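You operate a simulated robot arm through the tools that you are given. There is no shell and no other tool. Be economical: measure what you need, move in short steps, check, and stop when the job is done.

Carry out the task below with a simulated robot arm. There is one attempt and no reset: what you move stays moved.

JOB
Put two of the spice tins from the worktop under the window on the white yellow-rimmed plate. Then fetch the bottle marked "soap" from the worktop under the window and stand it on top of the green tin there.
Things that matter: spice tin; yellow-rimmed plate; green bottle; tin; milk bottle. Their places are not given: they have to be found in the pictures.

The check looks at the end state, three seconds after you hand in, the way a careful person would. Anything else that was tipped, shoved, dropped, spilled or broken makes it a failure.

ROBOT AND FRAMES
A 7-joint arm with a two-finger parallel gripper, fixed in place. Base frame: the origin is at the foot of the arm, x ahead of it, y to its left, z up; the work surface is at about z = 0. Lengths are in m, angles in rad, forces in N, time in s.
With the tool pointing down near the work surface it reaches from about 0.24 to 0.62 m from the base axis. Its first joint turns from -1.152 to 1.152 rad. Payload 2.6 kg.
The TCP is the grasp point between the finger pads, 0.03 m short of the fingertips. In the tool frame z runs along the fingers and y along their closing line. The gripper opens to 0.094 m. The fingers are 0.028 m wide and 0.01 m thick; the gripper's body (0.05 by 0.096 m) begins 0.055 m behind the TCP.
Orientation is that of the tool frame in the base frame, as [roll, pitch, yaw] about the fixed x, y, z axes, in that order (R = Rz(yaw) Ry(pitch) Rx(roll)). With the fingers straight down and closing along the base's y, the tool's x points along the base's -x, its y along +y and its z along -z.

CONTROLS
- The arm moves only by the tool apply_moves. Its argument "rows" is a list of rows, each a list of 7 numbers: the gripper command, from -1 (shut) to 1 (fully open), values between in proportion, then the shift along the base's x, y, z in units of 50 mm (1.0 is 50 mm), then the turn, a rotation vector about the base's x, y, z in units of 6 degrees (1.0 is 6 degrees). In form: [[hand, tx, ty, tz, rx, ry, rz], ...]. A call has 1 to 8 rows; each row shifts and turns the commanded pose from where the row before left it. A call with a number of a shift or a turn outside -1 to 1 is refused whole. Each row takes 0.2 s and may step no farther than 0.05 m and 0.15 rad from the row before; otherwise, or with a gripper value out of range, the whole call is refused. A pose out of reach is approached as far as the arm can. The call stops where the force on the tool passes 40 N (or 10 N more than at its start, if that is more) or the arm is blocked; 0.2 s more then pass. The fingers move at their own pace (about 0.072 m/s each) and stop on an object; they squeeze with about 33 N. The grip force told is the motor's: it shows also when the fingers shut on nothing. Time passes only in rows, and 0.2 s behind the last, so rows that do not move let the fingers close. It gives the time, the measured TCP pose, the force on the tool (base axes), the opening and the grip force at its end, in the units of the frame above (readings bear some noise).
- Cameras (640 x 400 px; columns grow to the right, rows downward): "scene" is fixed at [0.0233, 0.4236, 0.5604]; the picture's right is [-0.87, -0.49, 0.00], its down [-0.30, 0.53, -0.79] and it looks along [0.39, -0.69, -0.61] (base axes); focal length 245 px, centre (320, 200). "wrist" rides on the gripper at [-0.037, 0, -0.058] in the tool frame; the picture's right is [0.00, -1.00, 0.00], its down [0.97, 0.00, -0.24] and it looks along [0.24, 0.00, 0.97] (tool axes); focal length 218 px, centre (320, 200).
- snapshot(camera): a new picture of that camera. No time passes.
- point_at(camera, pixels): there is no depth. For up to 12 entries [column, row, z] of the newest picture of that camera ("zoom" is the newest enlarged one), the place [x, y] in the base frame at which the ray of that pixel passes the height z, good to about 0.002 m. No time passes.
- enlarge(camera, box): a new picture of the part [left, top, right, bottom] of that camera's present view, enlarged. No time passes.
- finish_job(): hands the job in; it is judged then, once.

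Keep the steps short. Do not move on a guess: measure, check each grasp and each placing, and mend mistakes. In all there are 80 turns and 54 pictures (those below and enlarged ones count). Leave the gripper open and the arm clear of the work at the hand-in unless told otherwise, and finish with a single line.

The tools are called after "Emit:" as a command line: name --pt "numbers of a row" for each row, then --argument value for the rest, lists and objects as JSON in quotes. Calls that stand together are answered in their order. apply_moves: Moves the arm, as the interface text tells. Its arguments: {"type":"object","properties":{"rows":{"type":"array","items":{"type":"array","items":{"type":"number"}}}},"required":["rows"]} The other tools are called the same way: snapshot (camera) takes a picture; point_at (camera, pixels) gives the place at which the rays of pixels pass given heights; enlarge (camera, box) takes an enlarged picture of a part of a camera's view; finish_job () hands the job in.

At the start:

```text
t: 0.0
tool_pos: [0.3379, -0.1244, 0.3846]
tcp_rot: [3.141, 0.0, -3.14]
contact_force: [0.5, 0.1, -1.0]
width: 0.0941
gripper_force: 0.1
```

scene: 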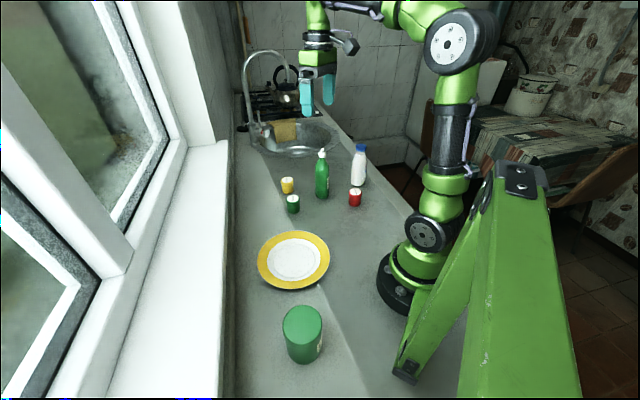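
wrist: 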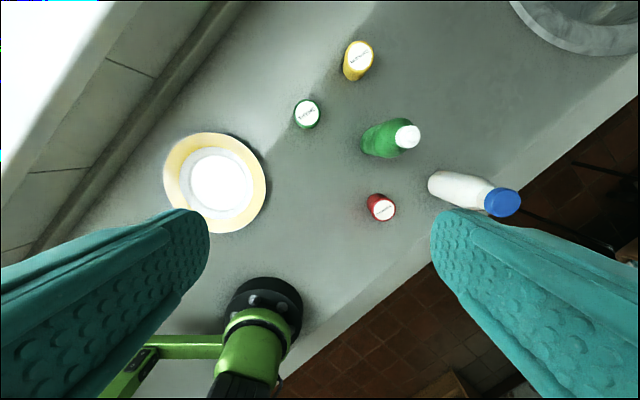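

I see three spice tins (yellow, green, red), a green bottle, a milk bottle, the plate and a large green tin. I'll enlarge both views to read labels and measure.

Emit:
enlarge --camera "scene" --box '[240, 130, 400, 230]'

Emit:
enlarge --camera "scene" --box '[230, 220, 390, 380]'

Emit:
enlarge --camera "wrist" --box '[280, 30, 540, 230]'

Emit:
point_at --camera "wrist" --pixels '[[307, 113, 0.05], [360, 54, 0.05], [383, 210, 0.05], [408, 136, 0.17], [217, 183, 0.02], [502, 202, 0.17], [217, 133, 0.02], [267, 187, 0.02], [215, 233, 0.02], [163, 183, 0.02], [370, 150, 0.0]]'

Emit:
point_at --camera "scene" --pixels '[[293, 198, 0.05], [287, 180, 0.05], [355, 190, 0.05], [293, 212, 0.0], [288, 193, 0.0], [355, 206, 0.0], [322, 197, 0.0], [294, 259, 0.02], [303, 325, 0.1], [304, 362, 0.0], [358, 185, 0.0]]'

```text
4.00 times, centred on (320, 180) of scene
```

zoom: 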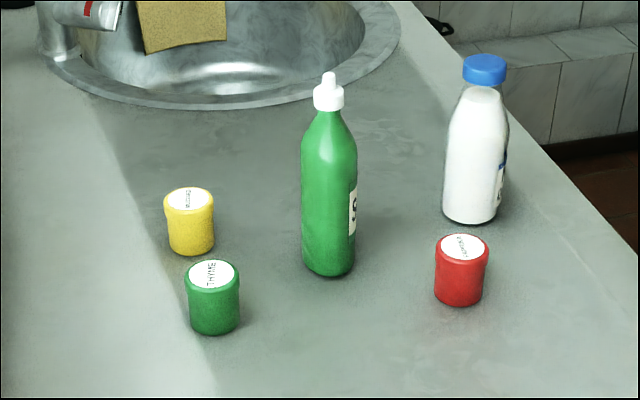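

```text
2.50 times, centred on (310, 300) of scene
```

zoom: 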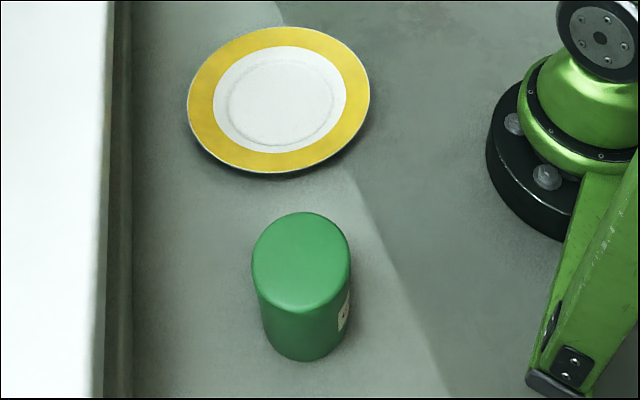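

```text
2.00 times, centred on (410, 130) of wrist
```

zoom: 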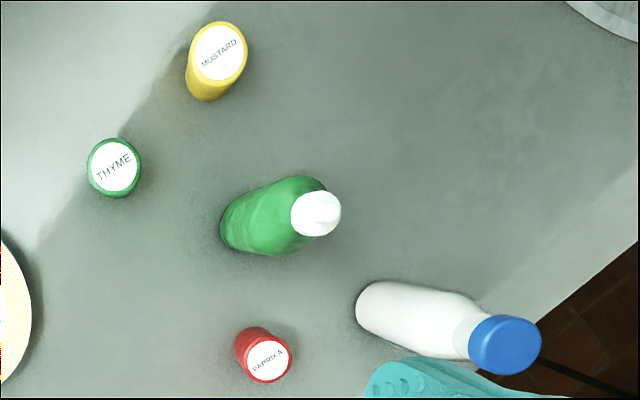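

```text
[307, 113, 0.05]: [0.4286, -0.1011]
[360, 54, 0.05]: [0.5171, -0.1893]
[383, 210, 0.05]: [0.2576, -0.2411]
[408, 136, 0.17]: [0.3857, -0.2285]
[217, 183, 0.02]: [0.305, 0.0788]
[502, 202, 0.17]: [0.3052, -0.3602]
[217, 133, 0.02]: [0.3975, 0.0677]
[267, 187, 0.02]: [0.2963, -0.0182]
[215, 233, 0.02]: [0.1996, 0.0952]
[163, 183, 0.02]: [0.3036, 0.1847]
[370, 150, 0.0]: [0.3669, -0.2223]
```

```text
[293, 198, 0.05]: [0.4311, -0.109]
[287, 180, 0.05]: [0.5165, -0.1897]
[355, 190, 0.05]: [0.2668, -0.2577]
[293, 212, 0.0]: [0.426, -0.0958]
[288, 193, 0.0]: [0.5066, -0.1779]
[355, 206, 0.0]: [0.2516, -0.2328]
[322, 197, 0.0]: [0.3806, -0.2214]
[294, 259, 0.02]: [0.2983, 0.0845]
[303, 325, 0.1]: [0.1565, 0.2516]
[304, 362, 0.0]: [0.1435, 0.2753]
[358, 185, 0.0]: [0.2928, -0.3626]
```

Thyme tin is at about (0.427, -0.101), top about 0.056; yellow about (0.515, -0.188); plate centre about (0.299, 0.084). I'll move above the thyme tin and look again.

Emit:
apply_moves --pt "1 0.298 0.077 -0.783 0 0 0" --pt "1 0.298 0.077 -0.783 0 0 0" --pt "1 0.298 0.077 -0.783 0 0 0" --pt "1 0.298 0.077 -0.783 0 0 0" --pt "1 0.298 0.077 -0.783 0 0 0" --pt "1 0.298 0.077 -0.783 0 0 0"

Emit:
snapshot --camera "wrist"

```text
t: 1.4
tool_pos: [0.4286, -0.0998, 0.1505]
tcp_rot: [3.141, -0.001, -3.141]
contact_force: [-0.7, 0.7, -0.1]
width: 0.0938
gripper_force: 0.1
```

```text
48 pictures are left
```

wrist: 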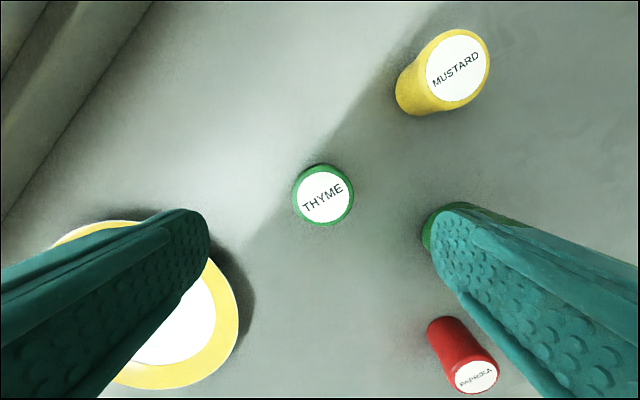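

The thyme lid is centred at (323,197); I'll fix its place and height.

Emit:
point_at --camera "wrist" --pixels '[[323, 196, 0.05], [323, 196, 0.057], [457, 68, 0.05], [457, 68, 0.057], [293, 193, 0.05], [353, 193, 0.05]]'

Emit:
point_at --camera "scene" --pixels '[[293.25, 198.75, 0.05], [293.25, 198.75, 0.057], [287.2, 179.5, 0.05], [287.2, 179.5, 0.057]]'

```text
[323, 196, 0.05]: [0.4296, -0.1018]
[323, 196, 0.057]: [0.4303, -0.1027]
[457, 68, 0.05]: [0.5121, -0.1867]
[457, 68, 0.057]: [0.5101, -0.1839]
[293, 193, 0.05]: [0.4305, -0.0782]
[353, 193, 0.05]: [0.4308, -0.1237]
```

```text
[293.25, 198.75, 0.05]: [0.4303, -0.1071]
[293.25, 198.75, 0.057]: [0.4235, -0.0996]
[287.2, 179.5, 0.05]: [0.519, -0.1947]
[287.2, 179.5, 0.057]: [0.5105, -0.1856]
```

Tin at (0.429, -0.102), top about 0.055. I'll go straight down to z≈0.041 and close.

Emit:
apply_moves --pt "1 0.01 -0.04 -0.75 0 0 0" --pt "1 0 0 -0.75 0 0 0" --pt "1 0 0 -0.69 0 0 0" --pt "1 0 0 0 0 0 0" --pt "-1 0 0 0 0 0 0" --pt "-1 0 0 0 0 0 0" --pt "-1 0 0 0 0 0 0"

```text
t: 3.0
tool_pos: [0.4285, -0.1028, 0.0413]
tcp_rot: [3.141, 0.0, 3.14]
contact_force: [-1.0, -0.7, 0.9]
width: 0.0452
gripper_force: 32.9
```

Gripped (width 0.045). I lift to z≈0.15 and carry it to the near half of the plate, (0.268, 0.084).

Emit:
apply_moves --pt "-1 0 0 0.7 0 0 0" --pt "-1 0 0 0.7 0 0 0" --pt "-1 0 0 0.7 0 0 0" --pt "-1 -0.64 0.748 0 0 0 0" --pt "-1 -0.64 0.748 0 0 0 0" --pt "-1 -0.64 0.748 0 0 0 0" --pt "-1 -0.64 0.748 0 0 0 0" --pt "-1 -0.64 0.748 0 0 0 0"

Emit:
snapshot --camera "wrist"

Emit:
enlarge --camera "scene" --box '[230, 180, 370, 300]'

```text
t: 4.8
tool_pos: [0.2662, 0.0837, 0.1471]
tcp_rot: [-3.14, 0.001, 3.139]
contact_force: [0.2, 0.7, -1.0]
width: 0.0449
gripper_force: 32.6
```

```text
47 pictures are left
```

wrist: 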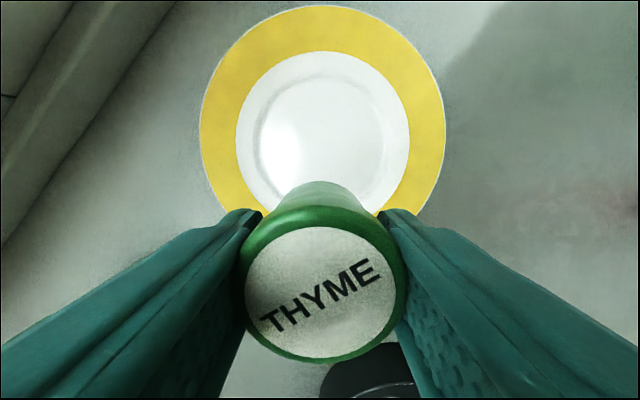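

```text
3.33 times, centred on (300, 240) of scene
```

zoom: 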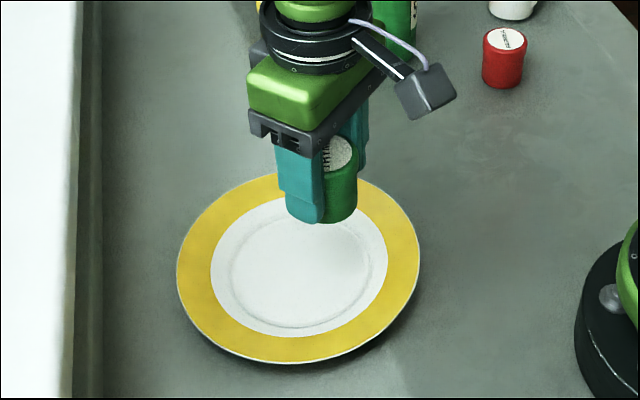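

I'll measure the plate's rim and well from this closer view.

Emit:
point_at --camera "wrist" --pixels '[[199, 130, 0.02], [446, 130, 0.02], [325, 5, 0.02], [236, 137, 0.01], [410, 137, 0.01], [325, 50, 0.01], [252, 137, 0.01], [395, 137, 0.01], [325, 77, 0.01]]'

Emit:
point_at --camera "zoom" --pixels '[[176, 272, 0.02], [420, 262, 0.02], [300, 362, 0.02], [228, 270, 0.008], [374, 262, 0.008], [300, 328, 0.008]]'

```text
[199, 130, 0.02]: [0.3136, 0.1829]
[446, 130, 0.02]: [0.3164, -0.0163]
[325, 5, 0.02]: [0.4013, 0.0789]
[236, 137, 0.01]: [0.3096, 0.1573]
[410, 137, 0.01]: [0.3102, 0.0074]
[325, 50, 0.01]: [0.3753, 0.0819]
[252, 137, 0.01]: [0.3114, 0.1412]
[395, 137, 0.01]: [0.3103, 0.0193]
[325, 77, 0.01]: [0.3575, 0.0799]
```

```text
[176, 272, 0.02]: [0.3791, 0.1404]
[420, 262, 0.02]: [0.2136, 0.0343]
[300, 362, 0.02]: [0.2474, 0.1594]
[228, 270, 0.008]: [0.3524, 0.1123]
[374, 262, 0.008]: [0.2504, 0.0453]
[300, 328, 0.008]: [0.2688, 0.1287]
```

Plate centre (0.300, 0.082), well radius about 0.059. I'm lowering the tin to just above it, then in small steps.

Emit:
apply_moves --pt "-1 0.02 -0.03 -0.6 0 0 0" --pt "-1 0 0 -0.6 0 0 0" --pt "-1 0 0 -0.6 0 0 0" --pt "-1 0 0 -0.06 0 0 0"

Emit:
enlarge --camera "scene" --box '[250, 210, 350, 300]'

```text
t: 5.8
tool_pos: [0.2696, 0.0818, 0.0519]
tcp_rot: [3.141, 0.0, -3.141]
contact_force: [0.0, -0.3, -0.3]
width: 0.0447
gripper_force: 32.7
```

```text
4.44 times, centred on (300, 255) of scene
```

zoom: 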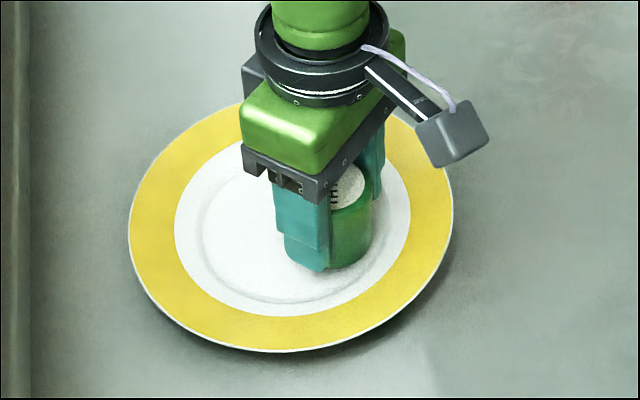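

Tin bottom is now about 11 mm up with no contact; lowering 4 mm in small steps.

Emit:
apply_moves --pt "-1 0 0 -0.04 0 0 0" --pt "-1 0 0 -0.02 0 0 0" --pt "-1 0 0 -0.02 0 0 0"

```text
t: 6.6
tool_pos: [0.2689, 0.0835, 0.0498]
tcp_rot: [3.141, 0.0, -3.141]
contact_force: [0.6, -0.2, -0.3]
width: 0.0448
gripper_force: 32.7
```

Emit:
apply_moves --pt "-1 0 0 -0.03 0 0 0" --pt "-1 0 0 -0.02 0 0 0"

```text
t: 7.2
tool_pos: [0.2683, 0.0839, 0.0479]
tcp_rot: [3.141, 0.001, 3.14]
contact_force: [-3.3, -0.9, 14.4]
width: 0.045
gripper_force: 33.2
```

Contact (14 N up): the tin rests on the plate. I release with a partial opening and lift.

Emit:
apply_moves --pt "0.4 0 0 0.01 0 0 0" --pt "0.4 0 0 0 0 0 0" --pt "0.4 0 0 0.5 0 0 0" --pt "0.4 0 0 0.7 0 0 0" --pt "1 0 0 0.9 0 0 0"

Emit:
enlarge --camera "scene" --box '[250, 210, 350, 300]'

Emit:
snapshot --camera "wrist"

```text
t: 8.4
tool_pos: [0.2679, 0.0819, 0.1543]
tcp_rot: [-3.141, -0.001, 3.141]
contact_force: [0.4, -0.1, -0.1]
width: 0.094
gripper_force: 0.1
```

```text
4.44 times, centred on (300, 255) of scene
```

zoom: 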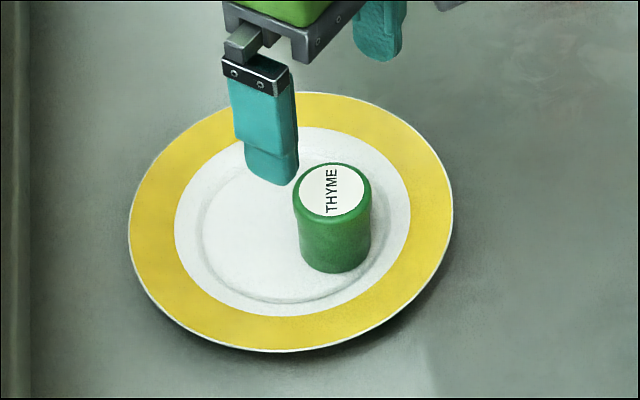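

```text
43 pictures are left
```

wrist: 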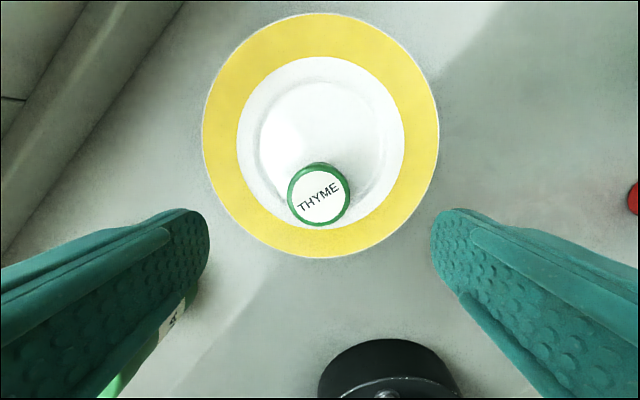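

Thyme stands well on the plate. Next, to the mustard tin at about (0.512, -0.186), curving away from the bottle.

Emit:
apply_moves --pt "1 0.95 -0.3 0 0 0 0" --pt "1 0.95 -0.3 0 0 0 0" --pt "1 0.95 -0.3 0 0 0 0" --pt "1 0.41 -0.896 0 0 0 0" --pt "1 0.41 -0.896 0 0 0 0" --pt "1 0.41 -0.896 0 0 0 0" --pt "1 0.41 -0.896 0 0 0 0" --pt "1 0.41 -0.896 0 0 0 0"

Emit:
snapshot --camera "wrist"

```text
t: 10.2
tool_pos: [0.513, -0.185, 0.151]
tcp_rot: [-3.141, 0.002, -3.14]
contact_force: [0.8, -0.8, -0.2]
width: 0.0938
gripper_force: 0.1
```

```text
42 pictures are left
```

wrist: 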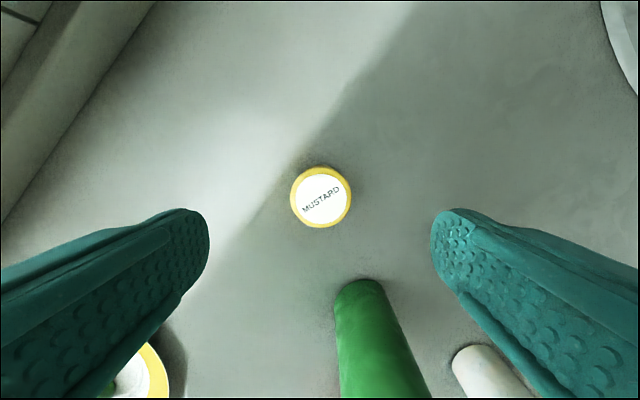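

Mustard is centred (321,197), as thyme was. I go down to z≈0.041 and grip.

Emit:
apply_moves --pt "1 0.01 -0.02 -0.75 0 0 0" --pt "1 0 0 -0.75 0 0 0" --pt "1 0 0 -0.69 0 0 0" --pt "1 0 0 0 0 0 0" --pt "-1 0 0 0 0 0 0" --pt "-1 0 0 0 0 0 0" --pt "-1 0 0 0 0 0 0"

```text
t: 11.8
tool_pos: [0.5155, -0.1871, 0.0427]
tcp_rot: [3.141, 0.0, 3.141]
contact_force: [0.1, -0.4, -1.3]
width: 0.0446
gripper_force: 33.5
```

Gripped. Lift by 0.12, then carry toward the far half of the plate, (0.333, 0.082).

Emit:
apply_moves --pt "-1 0 0 0.8 0 0 0" --pt "-1 0 0 0.8 0 0 0" --pt "-1 0 0 0.8 0 0 0" --pt "-1 -0.52 0.769 0 0 0 0" --pt "-1 -0.52 0.769 0 0 0 0" --pt "-1 -0.52 0.769 0 0 0 0" --pt "-1 -0.52 0.769 0 0 0 0"

Emit:
apply_moves --pt "-1 -0.52 0.769 0 0 0 0" --pt "-1 -0.52 0.769 0 0 0 0" --pt "-1 -0.52 0.769 0 0 0 0" --pt "-1 0 0 0 0 0 0"

Emit:
snapshot --camera "wrist"

Emit:
enlarge --camera "scene" --box '[250, 190, 350, 300]'

```text
t: 13.4
tool_pos: [0.4092, -0.0331, 0.1627]
tcp_rot: [3.14, -0.001, -3.14]
contact_force: [0.0, 0.1, -1.0]
width: 0.0444
gripper_force: 32.7
```

```text
t: 14.4
tool_pos: [0.3309, 0.0814, 0.1618]
tcp_rot: [3.14, 0.001, 3.141]
contact_force: [0.0, -0.3, 0.1]
width: 0.0443
gripper_force: 32.6
```

```text
41 pictures are left
```

wrist: 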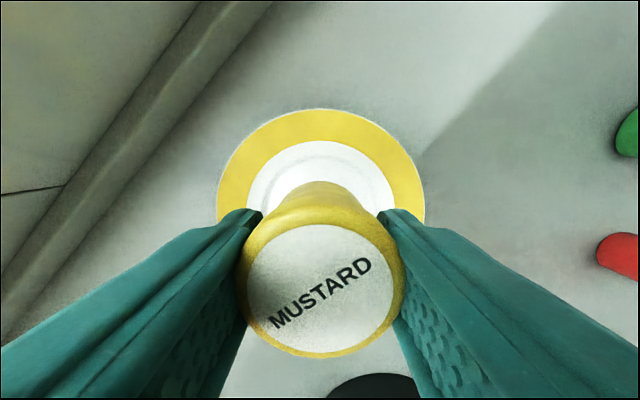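

```text
3.64 times, centred on (300, 245) of scene
```

zoom: 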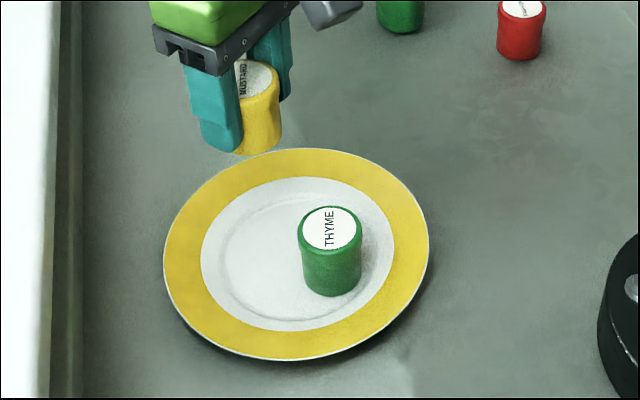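

Lined up; the near tin is 65 mm away. Lowering to z≈0.053 and then in 2 mm steps.

Emit:
apply_moves --pt "-1 0.02 0 -0.7 0 0 0" --pt "-1 0 0 -0.7 0 0 0" --pt "-1 0 0 -0.7 0 0 0" --pt "-1 0 0 -0.08 0 0 0" --pt "-1 0 0 -0.04 0 0 0"

```text
t: 15.6
tool_pos: [0.3328, 0.0816, 0.0524]
tcp_rot: [3.141, 0.001, 3.14]
contact_force: [-0.7, -0.6, -0.6]
width: 0.0443
gripper_force: 32.7
```

Emit:
apply_moves --pt "-1 0 0 -0.04 0 0 0" --pt "-1 0 0 -0.03 0 0 0"

```text
t: 16.2
tool_pos: [0.334, 0.0824, 0.0499]
tcp_rot: [3.141, 0.0, 3.138]
contact_force: [-7.7, -1.6, 21.6]
width: 0.0447
gripper_force: 33.3
```

Contact (22 N): it rests on the plate. I release and lift.

Emit:
apply_moves --pt "0.4 0 0 0.02 0 0 0" --pt "0.4 0 0 0 0 0 0" --pt "0.4 0 0 0.5 0 0 0" --pt "0.4 0 0 0.8 0 0 0" --pt "1 0 0 0.9 0 0 0" --pt "1 0 0 0.9 0 0 0"

Emit:
enlarge --camera "scene" --box '[240, 140, 380, 300]'

Emit:
snapshot --camera "wrist"

```text
t: 17.6
tool_pos: [0.3343, 0.0804, 0.2051]
tcp_rot: [-3.141, 0.0, 3.14]
contact_force: [-0.8, 0.5, 0.1]
width: 0.0942
gripper_force: 0.0
```

```text
2.50 times, centred on (310, 220) of scene
```

zoom: 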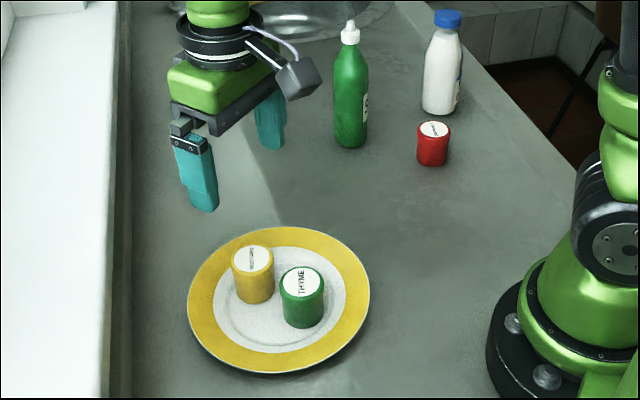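

```text
38 pictures are left
```

wrist: 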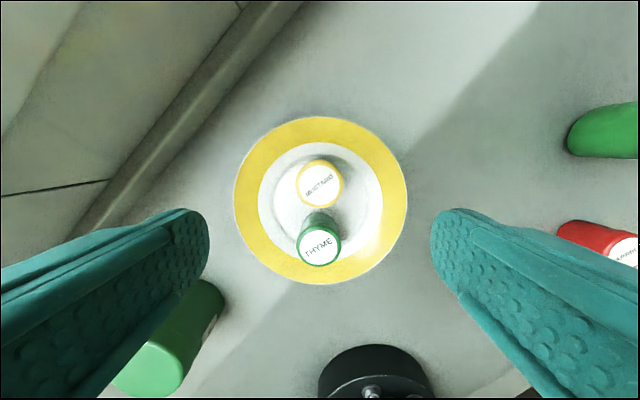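

Both tins stand on the plate, nothing else disturbed. Next I look at the big tin from above, to measure it before fetching the bottle.

Emit:
apply_moves --pt "1 0 0 0.8 0 0 0" --pt "1 -0.5 0.6 0.4 0 0 0" --pt "1 -0.5 0.6 0.4 0 0 0" --pt "1 -0.5 0.6 0.4 0 0 0" --pt "1 -0.5 0.6 0.4 0 0 0" --pt "1 0 0 0 0 0 0"

Emit:
snapshot --camera "wrist"

Emit:
enlarge --camera "scene" --box '[260, 130, 400, 220]'

```text
t: 19.0
tool_pos: [0.2338, 0.2029, 0.3246]
tcp_rot: [3.141, 0.0, 3.142]
contact_force: [-0.2, -0.3, 0.0]
width: 0.094
gripper_force: 0.1
```

```text
37 pictures are left
```

wrist: 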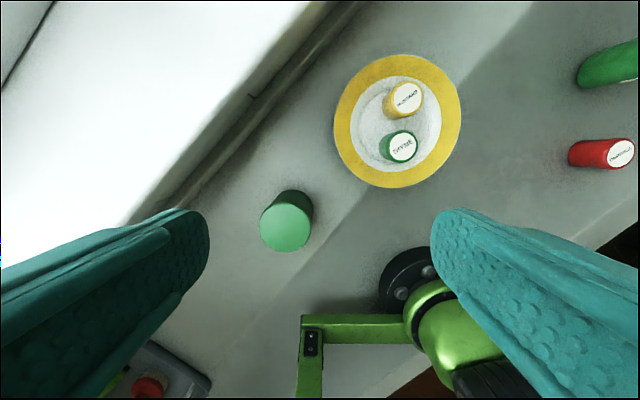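

```text
4.44 times, centred on (330, 175) of scene
```

zoom: 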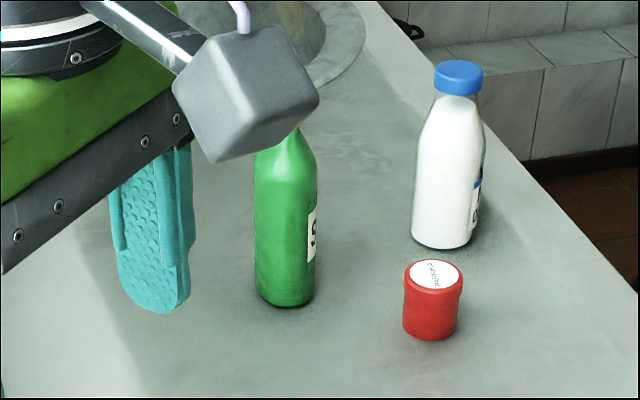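

The big tin's top is centred at (285,227) here and at (302.8,324.8) in the scene picture. I intersect these.

Emit:
point_at --camera "wrist" --pixels '[[285, 227, 0.08], [285, 227, 0.1], [285, 227, 0.12], [259, 226, 0.1], [312, 226, 0.1]]'

Emit:
enlarge --camera "scene" --box '[260, 290, 360, 380]'

Emit:
enlarge --camera "wrist" --box '[240, 170, 340, 270]'

Emit:
point_at --camera "scene" --pixels '[[302.8, 324.8, 0.08], [302.8, 324.8, 0.1], [302.8, 324.8, 0.12]]'

```text
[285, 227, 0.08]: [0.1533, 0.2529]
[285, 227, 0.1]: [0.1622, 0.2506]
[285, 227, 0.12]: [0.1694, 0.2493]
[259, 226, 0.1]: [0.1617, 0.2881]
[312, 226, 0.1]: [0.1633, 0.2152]
```

```text
4.44 times, centred on (310, 335) of scene
```

zoom: 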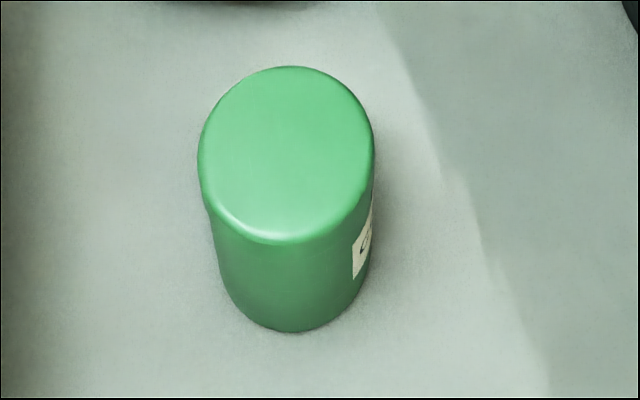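

```text
4.00 times, centred on (290, 220) of wrist
```

zoom: 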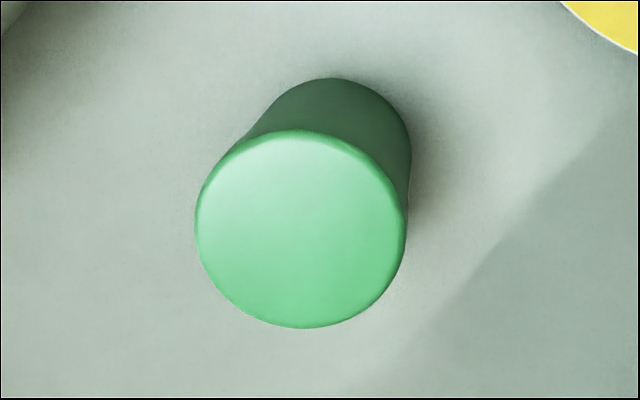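

```text
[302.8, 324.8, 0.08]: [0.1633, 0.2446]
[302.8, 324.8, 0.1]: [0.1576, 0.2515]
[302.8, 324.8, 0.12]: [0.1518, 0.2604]
```

Big tin: centre (0.159, 0.251), top about 0.095, radius 0.036. Now the bottle's height, from its cap in the first pictures, (322.5,148.7) in the scene view.

Emit:
point_at --camera "scene" --pixels '[[322.5, 149.5, 0.13], [322.5, 149.5, 0.15], [322.5, 149.5, 0.17], [322.5, 149.5, 0.19], [315.3, 195, 0], [329.3, 195, 0], [322.2, 198.9, 0]]'

Emit:
apply_moves --pt "1 0.2 -0.97 0 0 0 0" --pt "1 0.2 -0.97 0 0 0 0" --pt "1 0.2 -0.97 0 0 0 0" --pt "1 0.2 -0.97 0 0 0 0" --pt "1 0.2 -0.97 0 0 0 0" --pt "1 0.2 -0.97 0 0 0 0" --pt "1 0.2 -0.97 0 0 0 0" --pt "1 0.2 -0.97 0 0 0 0"

Emit:
snapshot --camera "wrist"

```text
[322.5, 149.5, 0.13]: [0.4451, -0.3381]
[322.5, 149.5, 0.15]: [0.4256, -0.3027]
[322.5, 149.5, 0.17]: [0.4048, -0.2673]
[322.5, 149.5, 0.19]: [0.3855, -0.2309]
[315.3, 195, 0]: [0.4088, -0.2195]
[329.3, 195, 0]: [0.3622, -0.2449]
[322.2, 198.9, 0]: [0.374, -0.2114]
```

```text
t: 20.8
tool_pos: [0.3128, -0.1845, 0.3256]
tcp_rot: [3.141, 0.0, -3.14]
contact_force: [0.3, -0.1, -0.2]
width: 0.094
gripper_force: 0.0
```

```text
33 pictures are left
```

wrist: 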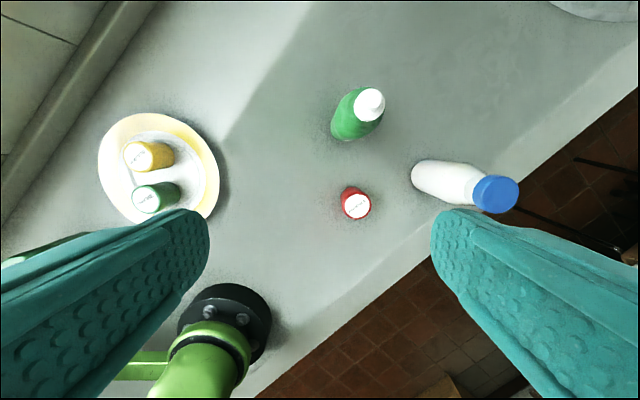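

The cap top is at about z=0.19, so the bottle is tall; I'd grip it by the white collar from above. I'll enlarge the bottle for its profile and the label.

Emit:
enlarge --camera "scene" --box '[295, 140, 351, 205]'

Emit:
enlarge --camera "wrist" --box '[320, 70, 400, 150]'

```text
6.15 times, centred on (323, 172) of scene
```

zoom: 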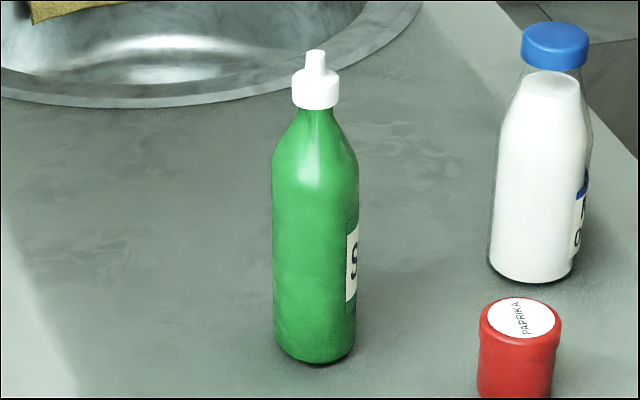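

```text
5.00 times, centred on (360, 110) of wrist
```

zoom: 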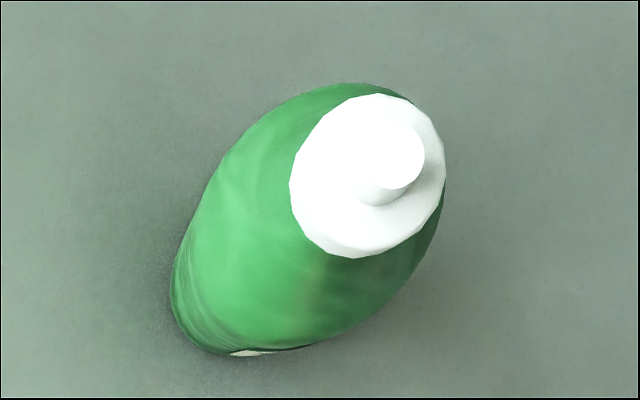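

Reading heights along the bottle's axis from this enlarged picture.

Emit:
point_at --camera "scene" --pixels '[[322.35, 148.2, 0.19], [322.35, 148.2, 0.2], [322.4, 152.5, 0.17], [322.4, 152.5, 0.18], [322.5, 156.6, 0.15], [322.5, 156.6, 0.16], [322.2, 196.4, 0]]'

Emit:
point_at --camera "wrist" --pixels '[[374.5, 101, 0.19], [369.3, 104, 0.17], [369.3, 104, 0.175], [354, 104, 0.17], [385, 104, 0.17], [347, 131, 0.0], [369, 89, 0.17]]'

```text
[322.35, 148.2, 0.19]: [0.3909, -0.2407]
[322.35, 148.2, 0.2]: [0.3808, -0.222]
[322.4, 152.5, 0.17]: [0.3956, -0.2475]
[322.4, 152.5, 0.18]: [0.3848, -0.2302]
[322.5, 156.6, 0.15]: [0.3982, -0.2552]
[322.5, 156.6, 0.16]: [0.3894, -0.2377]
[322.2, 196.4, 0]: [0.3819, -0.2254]
```

```text
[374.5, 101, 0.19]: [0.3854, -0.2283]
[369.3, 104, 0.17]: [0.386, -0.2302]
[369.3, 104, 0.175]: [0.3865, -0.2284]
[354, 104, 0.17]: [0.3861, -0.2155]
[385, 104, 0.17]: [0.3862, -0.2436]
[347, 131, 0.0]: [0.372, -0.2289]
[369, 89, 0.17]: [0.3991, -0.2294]
```

Bottle axis (0.385, -0.229); collar z 0.165–0.181, about 27 mm wide; nozzle top 0.196. I'll move above it (z≈0.25) and check centring; fingertips remain above the nozzle.

Emit:
apply_moves --pt "1 0.48 -0.297 -0.4 0 0 0" --pt "1 0.48 -0.297 -0.5 0 0 0" --pt "1 0.48 -0.297 -0.5 0 0 0" --pt "1 0 0 0 0 0 0"

Emit:
snapshot --camera "wrist"

```text
t: 21.8
tool_pos: [0.3858, -0.2296, 0.2535]
tcp_rot: [3.141, -0.001, 3.142]
contact_force: [-0.7, -0.6, -0.2]
width: 0.094
gripper_force: 0.1
```

```text
30 pictures are left
```

wrist: 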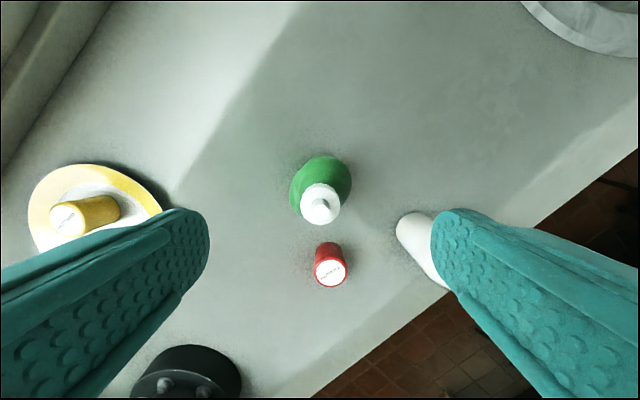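

Emit:
point_at --camera "wrist" --pixels '[[321, 203, 0.181], [321, 208, 0.19], [320, 183, 0.06], [430, 260, 0.15]]'

Emit:
enlarge --camera "wrist" --box '[270, 140, 370, 240]'

```text
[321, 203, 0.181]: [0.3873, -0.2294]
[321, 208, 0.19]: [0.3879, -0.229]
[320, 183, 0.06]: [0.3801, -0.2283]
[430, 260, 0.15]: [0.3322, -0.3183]
```

```text
4.00 times, centred on (320, 190) of wrist
```

zoom: 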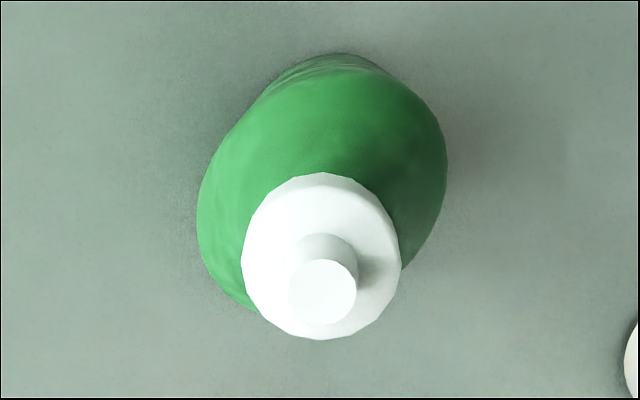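

Centred within 2 mm. I'm descending to z≈0.183 and closing on the collar.

Emit:
apply_moves --pt "1 0.03 0 -0.7 0 0 0" --pt "1 0 0 -0.5 0 0 0" --pt "1 0 0 -0.2 0 0 0" --pt "1 0 0 0 0 0 0" --pt "-1 0 0 0 0 0 0" --pt "-1 0 0 0 0 0 0" --pt "-1 0 0 0 0 0 0" --pt "-1 0 0 0 0 0 0"

Emit:
enlarge --camera "scene" --box '[280, 110, 370, 210]'

```text
t: 23.6
tool_pos: [0.3871, -0.2302, 0.1862]
tcp_rot: [-3.14, 0.004, 3.141]
contact_force: [-1.1, -0.8, 14.5]
width: 0.0254
gripper_force: 32.9
```

```text
4.00 times, centred on (325, 160) of scene
```

zoom: 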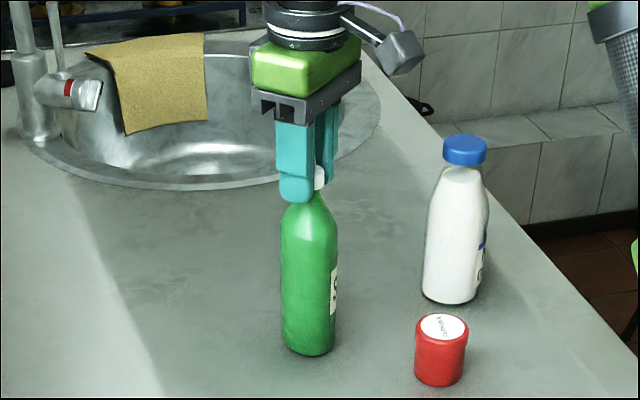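

Gripped at 0.025 wide (fingertips slightly on the shoulder). I lift 20 mm gently and check that the bottle follows.

Emit:
apply_moves --pt "-1 0 0 0.1 0 0 0" --pt "-1 0 0 0.15 0 0 0" --pt "-1 0 0 0.25 0 0 0" --pt "-1 0 0 0 0 0 0"

Emit:
enlarge --camera "scene" --box '[280, 110, 370, 210]'

```text
t: 24.6
tool_pos: [0.3863, -0.2302, 0.2101]
tcp_rot: [3.141, 0.002, 3.142]
contact_force: [-0.3, -0.5, -3.2]
width: 0.0233
gripper_force: 33.0
```

```text
4.00 times, centred on (325, 160) of scene
```

zoom: 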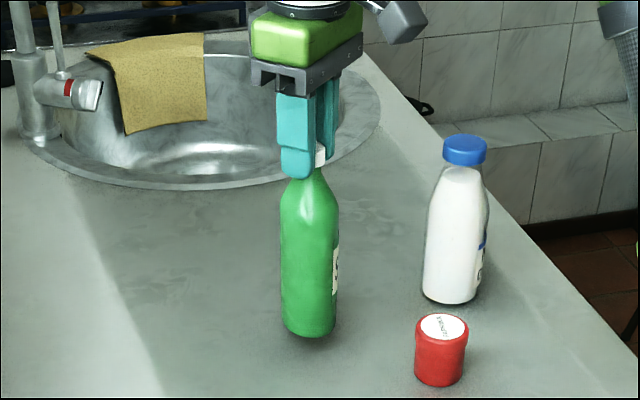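

The bottle follows and hangs straight (3 N weight). I lift on slowly to z≈0.34 and check for slipping.

Emit:
apply_moves --pt "-1 0 0 0.3 0 0 0" --pt "-1 0 0 0.45 0 0 0" --pt "-1 0 0 0.5 0 0 0" --pt "-1 0 0 0.5 0 0 0" --pt "-1 0 0 0.5 0 0 0" --pt "-1 0 0 0.3 0 0 0" --pt "-1 0 0 0.1 0 0 0" --pt "-1 0 0 0 0 0 0"

Emit:
enlarge --camera "scene" --box '[270, 70, 370, 190]'

```text
t: 26.4
tool_pos: [0.3872, -0.2297, 0.3425]
tcp_rot: [3.141, 0.0, 3.141]
contact_force: [0.8, -0.1, -2.9]
width: 0.0233
gripper_force: 32.5
```

```text
3.33 times, centred on (320, 130) of scene
```

zoom: 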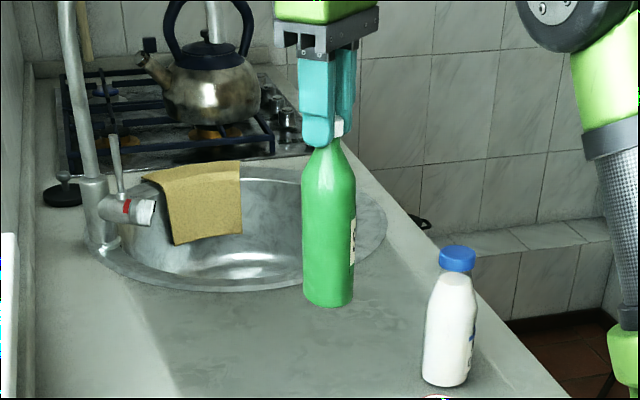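

Steady, no slip. Now carrying it at z≈0.34, first leg toward (0.35, 0.01).

Emit:
apply_moves --pt "-1 -0.04 0.3 0 0 0 0" --pt "-1 -0.09 0.6 0 0 0 0" --pt "-1 -0.09 0.7 0 0 0 0" --pt "-1 -0.09 0.7 0 0 0 0" --pt "-1 -0.09 0.7 0 0 0 0" --pt "-1 -0.09 0.7 0 0 0 0" --pt "-1 -0.09 0.7 0 0 0 0" --pt "-1 -0.14 0.4 0 0 0 0"

Emit:
apply_moves --pt "-1 -0.3 0.4 0 0 0 0" --pt "-1 -0.5 0.64 0 0 0 0" --pt "-1 -0.5 0.64 0 0 0 0" --pt "-1 -0.5 0.64 0 0 0 0" --pt "-1 -0.5 0.64 0 0 0 0" --pt "-1 -0.5 0.64 0 0 0 0" --pt "-1 -0.4 0.4 0 0 0 0" --pt "-1 -0.2 0.2 0 0 0 0"

Emit:
snapshot --camera "scene"

Emit:
snapshot --camera "wrist"

```text
t: 28.2
tool_pos: [0.3497, 0.0103, 0.3414]
tcp_rot: [-3.141, 0.0, -3.141]
contact_force: [-0.7, 0.2, -3.4]
width: 0.0233
gripper_force: 33.2
```

```text
t: 30.0
tool_pos: [0.1803, 0.2185, 0.3427]
tcp_rot: [3.14, -0.003, 3.141]
contact_force: [0.4, 0.1, -3.0]
width: 0.0228
gripper_force: 33.1
```

```text
25 pictures are left
```

scene: 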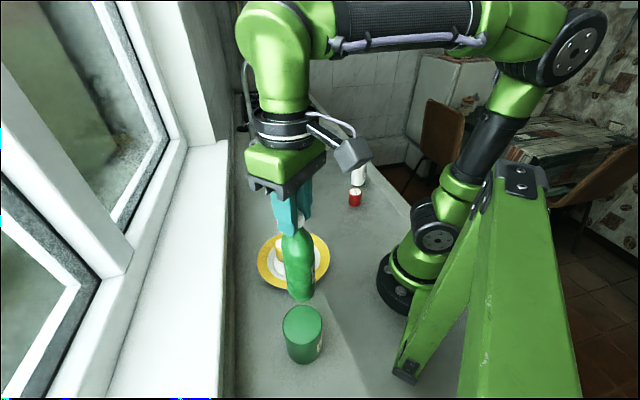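

```text
24 pictures are left
```

wrist: 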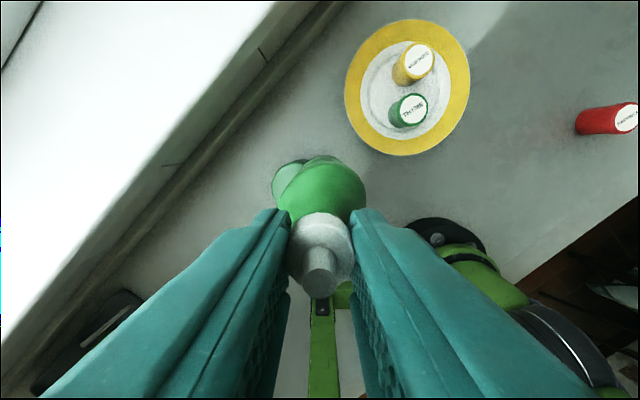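

Bottle held; 39 mm remain to (0.159, 0.251). Moving there slowly.

Emit:
apply_moves --pt "-1 -0.14 0.22 0 0 0 0" --pt "-1 -0.14 0.22 0 0 0 0" --pt "-1 -0.1 0.15 0 0 0 0" --pt "-1 -0.04 0.06 0 0 0 0" --pt "-1 0 0 0 0 0 0"

Emit:
enlarge --camera "scene" --box '[240, 210, 380, 390]'

Emit:
enlarge --camera "wrist" --box '[240, 140, 400, 320]'

```text
t: 31.2
tool_pos: [0.1598, 0.2509, 0.3412]
tcp_rot: [-3.14, 0.0, -3.141]
contact_force: [-0.3, 0.3, -2.5]
width: 0.0232
gripper_force: 32.8
```

```text
2.22 times, centred on (310, 300) of scene
```

zoom: 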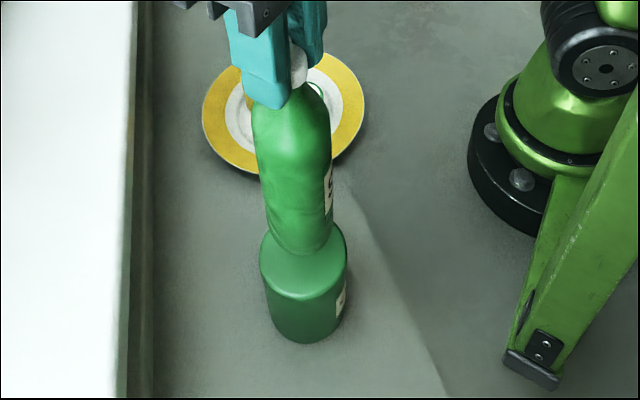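

```text
2.22 times, centred on (320, 230) of wrist
```

zoom: 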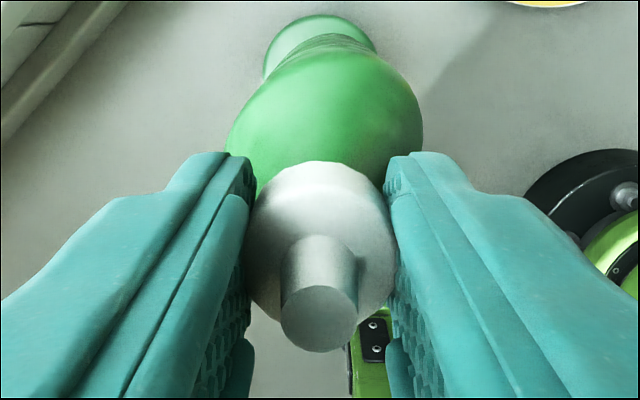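

Verticals look right. Checking the bottle's base position against the tin.

Emit:
point_at --camera "zoom" --pixels '[[320, 32, 0.095]]'

Emit:
enlarge --camera "scene" --box '[265, 280, 345, 370]'

Emit:
point_at --camera "scene" --pixels '[[301, 318, 0.14], [301, 318, 0.15], [301, 324.5, 0.15]]'

```text
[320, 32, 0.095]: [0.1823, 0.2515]
```

```text
4.44 times, centred on (305, 325) of scene
```

zoom: 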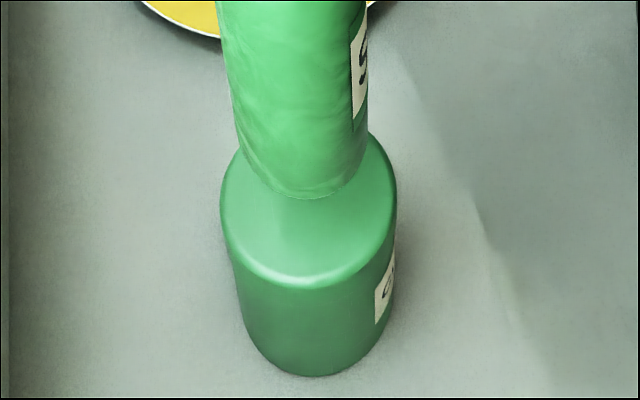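

```text
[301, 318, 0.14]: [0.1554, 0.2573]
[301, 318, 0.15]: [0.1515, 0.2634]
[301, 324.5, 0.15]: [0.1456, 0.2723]
```

The base centre is within a few mm of the tin's axis. Contact is expected near TCP z≈0.286; lowering to about 0.297.

Emit:
apply_moves --pt "-1 0 0 -0.2 0 0 0" --pt "-1 0 0 -0.3 0 0 0" --pt "-1 0 0 -0.25 0 0 0" --pt "-1 0 0 -0.13 0 0 0" --pt "-1 0 0 0 0 0 0"

Emit:
enlarge --camera "scene" --box '[255, 240, 355, 370]'

```text
t: 32.4
tool_pos: [0.1593, 0.2516, 0.2984]
tcp_rot: [3.141, 0.001, -3.141]
contact_force: [-0.1, 0.1, -2.2]
width: 0.0232
gripper_force: 32.9
```

```text
3.08 times, centred on (305, 305) of scene
```

zoom: 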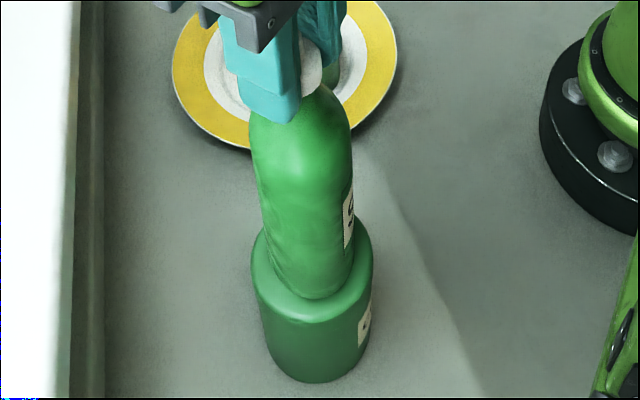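

Well centred, about 10 mm remaining. Lowering 6 mm, then checking force.

Emit:
apply_moves --pt "-1 0 0 -0.04 0 0 0" --pt "-1 0 0 -0.04 0 0 0" --pt "-1 0 0 -0.04 0 0 0"

```text
t: 33.2
tool_pos: [0.1598, 0.2529, 0.2906]
tcp_rot: [-3.141, 0.0, 3.141]
contact_force: [0.8, 0.0, -3.2]
width: 0.0228
gripper_force: 33.0
```

Emit:
apply_moves --pt "-1 0 0 -0.03 0 0 0" --pt "-1 0 0 -0.03 0 0 0"

```text
t: 33.8
tool_pos: [0.16, 0.252, 0.2887]
tcp_rot: [-3.141, 0.0, -3.141]
contact_force: [0.2, -1.3, -2.1]
width: 0.023
gripper_force: 33.2
```

Emit:
apply_moves --pt "-1 0 0 -0.03 0 0 0" --pt "-1 0 0 -0.03 0 0 0"

```text
t: 34.4
tool_pos: [0.1611, 0.2531, 0.2882]
tcp_rot: [3.136, 0.002, 3.139]
contact_force: [-2.6, -3.8, 32.2]
width: 0.0231
gripper_force: 32.7
```

Contact (32 N). I ease up 1.5 mm to relieve the pressure and look before releasing.

Emit:
apply_moves --pt "-1 0 0 0.03 0 0 0" --pt "-1 0 0 0 0 0 0"

Emit:
enlarge --camera "scene" --box '[255, 240, 355, 370]'

```text
t: 35.0
tool_pos: [0.16, 0.2519, 0.2883]
tcp_rot: [3.139, 0.003, -3.141]
contact_force: [1.3, -0.1, 22.0]
width: 0.0232
gripper_force: 33.0
```

```text
3.08 times, centred on (305, 305) of scene
```

zoom: 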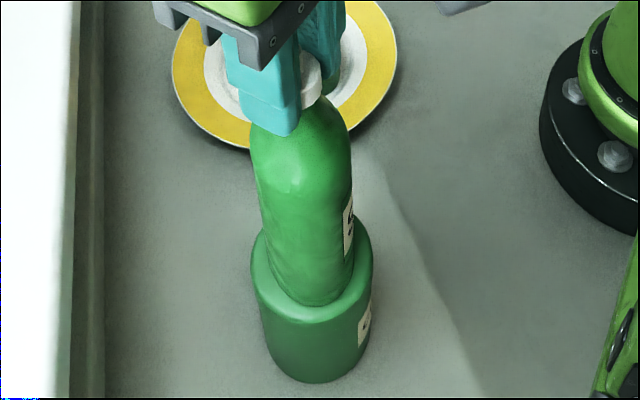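

Upright and centred on the tin. Easing 2 mm more, then opening.

Emit:
apply_moves --pt "-1 0 0 0.03 0 0 0" --pt "-1 0 0 0 0 0 0"

```text
t: 35.6
tool_pos: [0.1594, 0.2518, 0.2891]
tcp_rot: [-3.139, 0.001, -3.139]
contact_force: [3.0, 0.7, 7.4]
width: 0.0227
gripper_force: 33.4
```

Emit:
apply_moves --pt "-0.3 0 0 0 0 0 0" --pt "0.4 0 0 0 0 0 0" --pt "0.4 0 0 0 0 0 0" --pt "0.4 0 0 0.3 0 0 0" --pt "0.4 0 0 0.6 0 0 0" --pt "0.4 0 0 0.8 0 0 0" --pt "1 0 0 0.3 0 0 0"

Emit:
enlarge --camera "scene" --box '[245, 210, 375, 380]'

Emit:
snapshot --camera "wrist"

```text
t: 37.2
tool_pos: [0.1599, 0.2519, 0.3884]
tcp_rot: [-3.141, -0.001, 3.141]
contact_force: [1.1, 0.0, 0.3]
width: 0.0944
gripper_force: 0.0
```

```text
2.35 times, centred on (310, 295) of scene
```

zoom: 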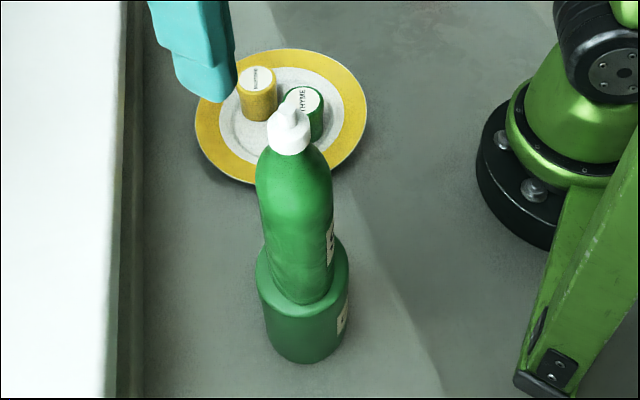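

```text
17 pictures are left
```

wrist: 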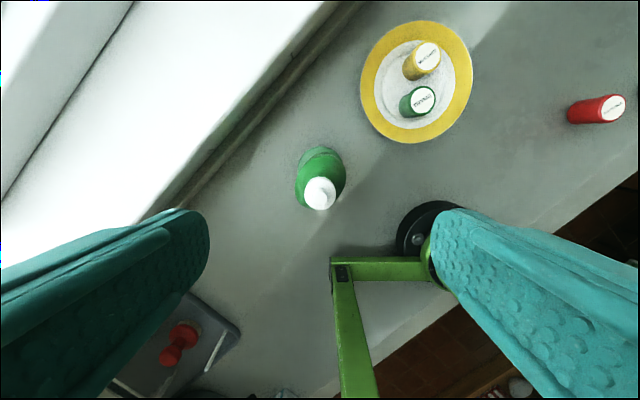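

The bottle stands on the tin. I'll move the arm clear and up, then check the whole scene once.

Emit:
apply_moves --pt "1 0.3 -0.5 0.2 0 0 0" --pt "1 0.4 -0.8 0 0 0 0" --pt "1 0.4 -0.8 0 0 0 0" --pt "1 0.4 -0.8 0 0 0 0" --pt "1 0.4 -0.8 0 0 0 0" --pt "1 0.4 -0.8 0 0 0 0" --pt "1 0.4 -0.8 0 0 0 0" --pt "1 0 0 0 0 0 0"

Emit:
snapshot --camera "scene"

Emit:
enlarge --camera "scene" --box '[245, 210, 375, 380]'

```text
t: 39.0
tool_pos: [0.294, -0.0125, 0.3987]
tcp_rot: [-3.139, -0.001, -3.14]
contact_force: [-0.6, -0.7, -0.8]
width: 0.094
gripper_force: 0.1
```

```text
16 pictures are left
```

scene: 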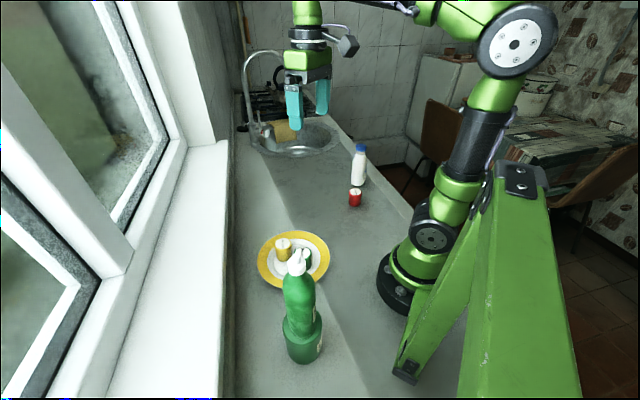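

```text
2.35 times, centred on (310, 295) of scene
```

zoom: 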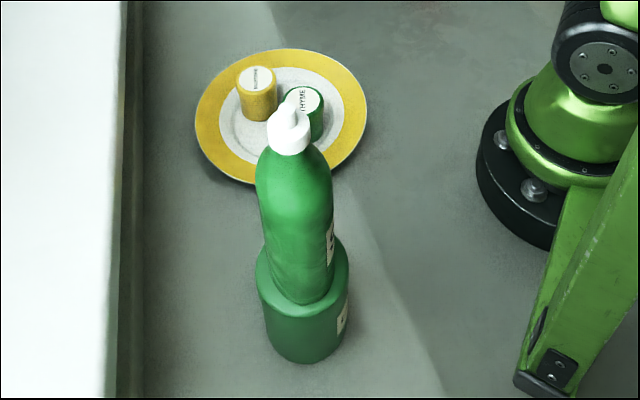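

Everything is in place and steady, the milk bottle and paprika are untouched, and the arm is clear with the gripper open. Handing in.

Emit:
finish_job

```text
The job is handed in.
```

The thyme and mustard tins are on the yellow-rimmed plate, and the green bottle is upright on the big green tin; I only saw the "S" of its label, never the full word "soap".
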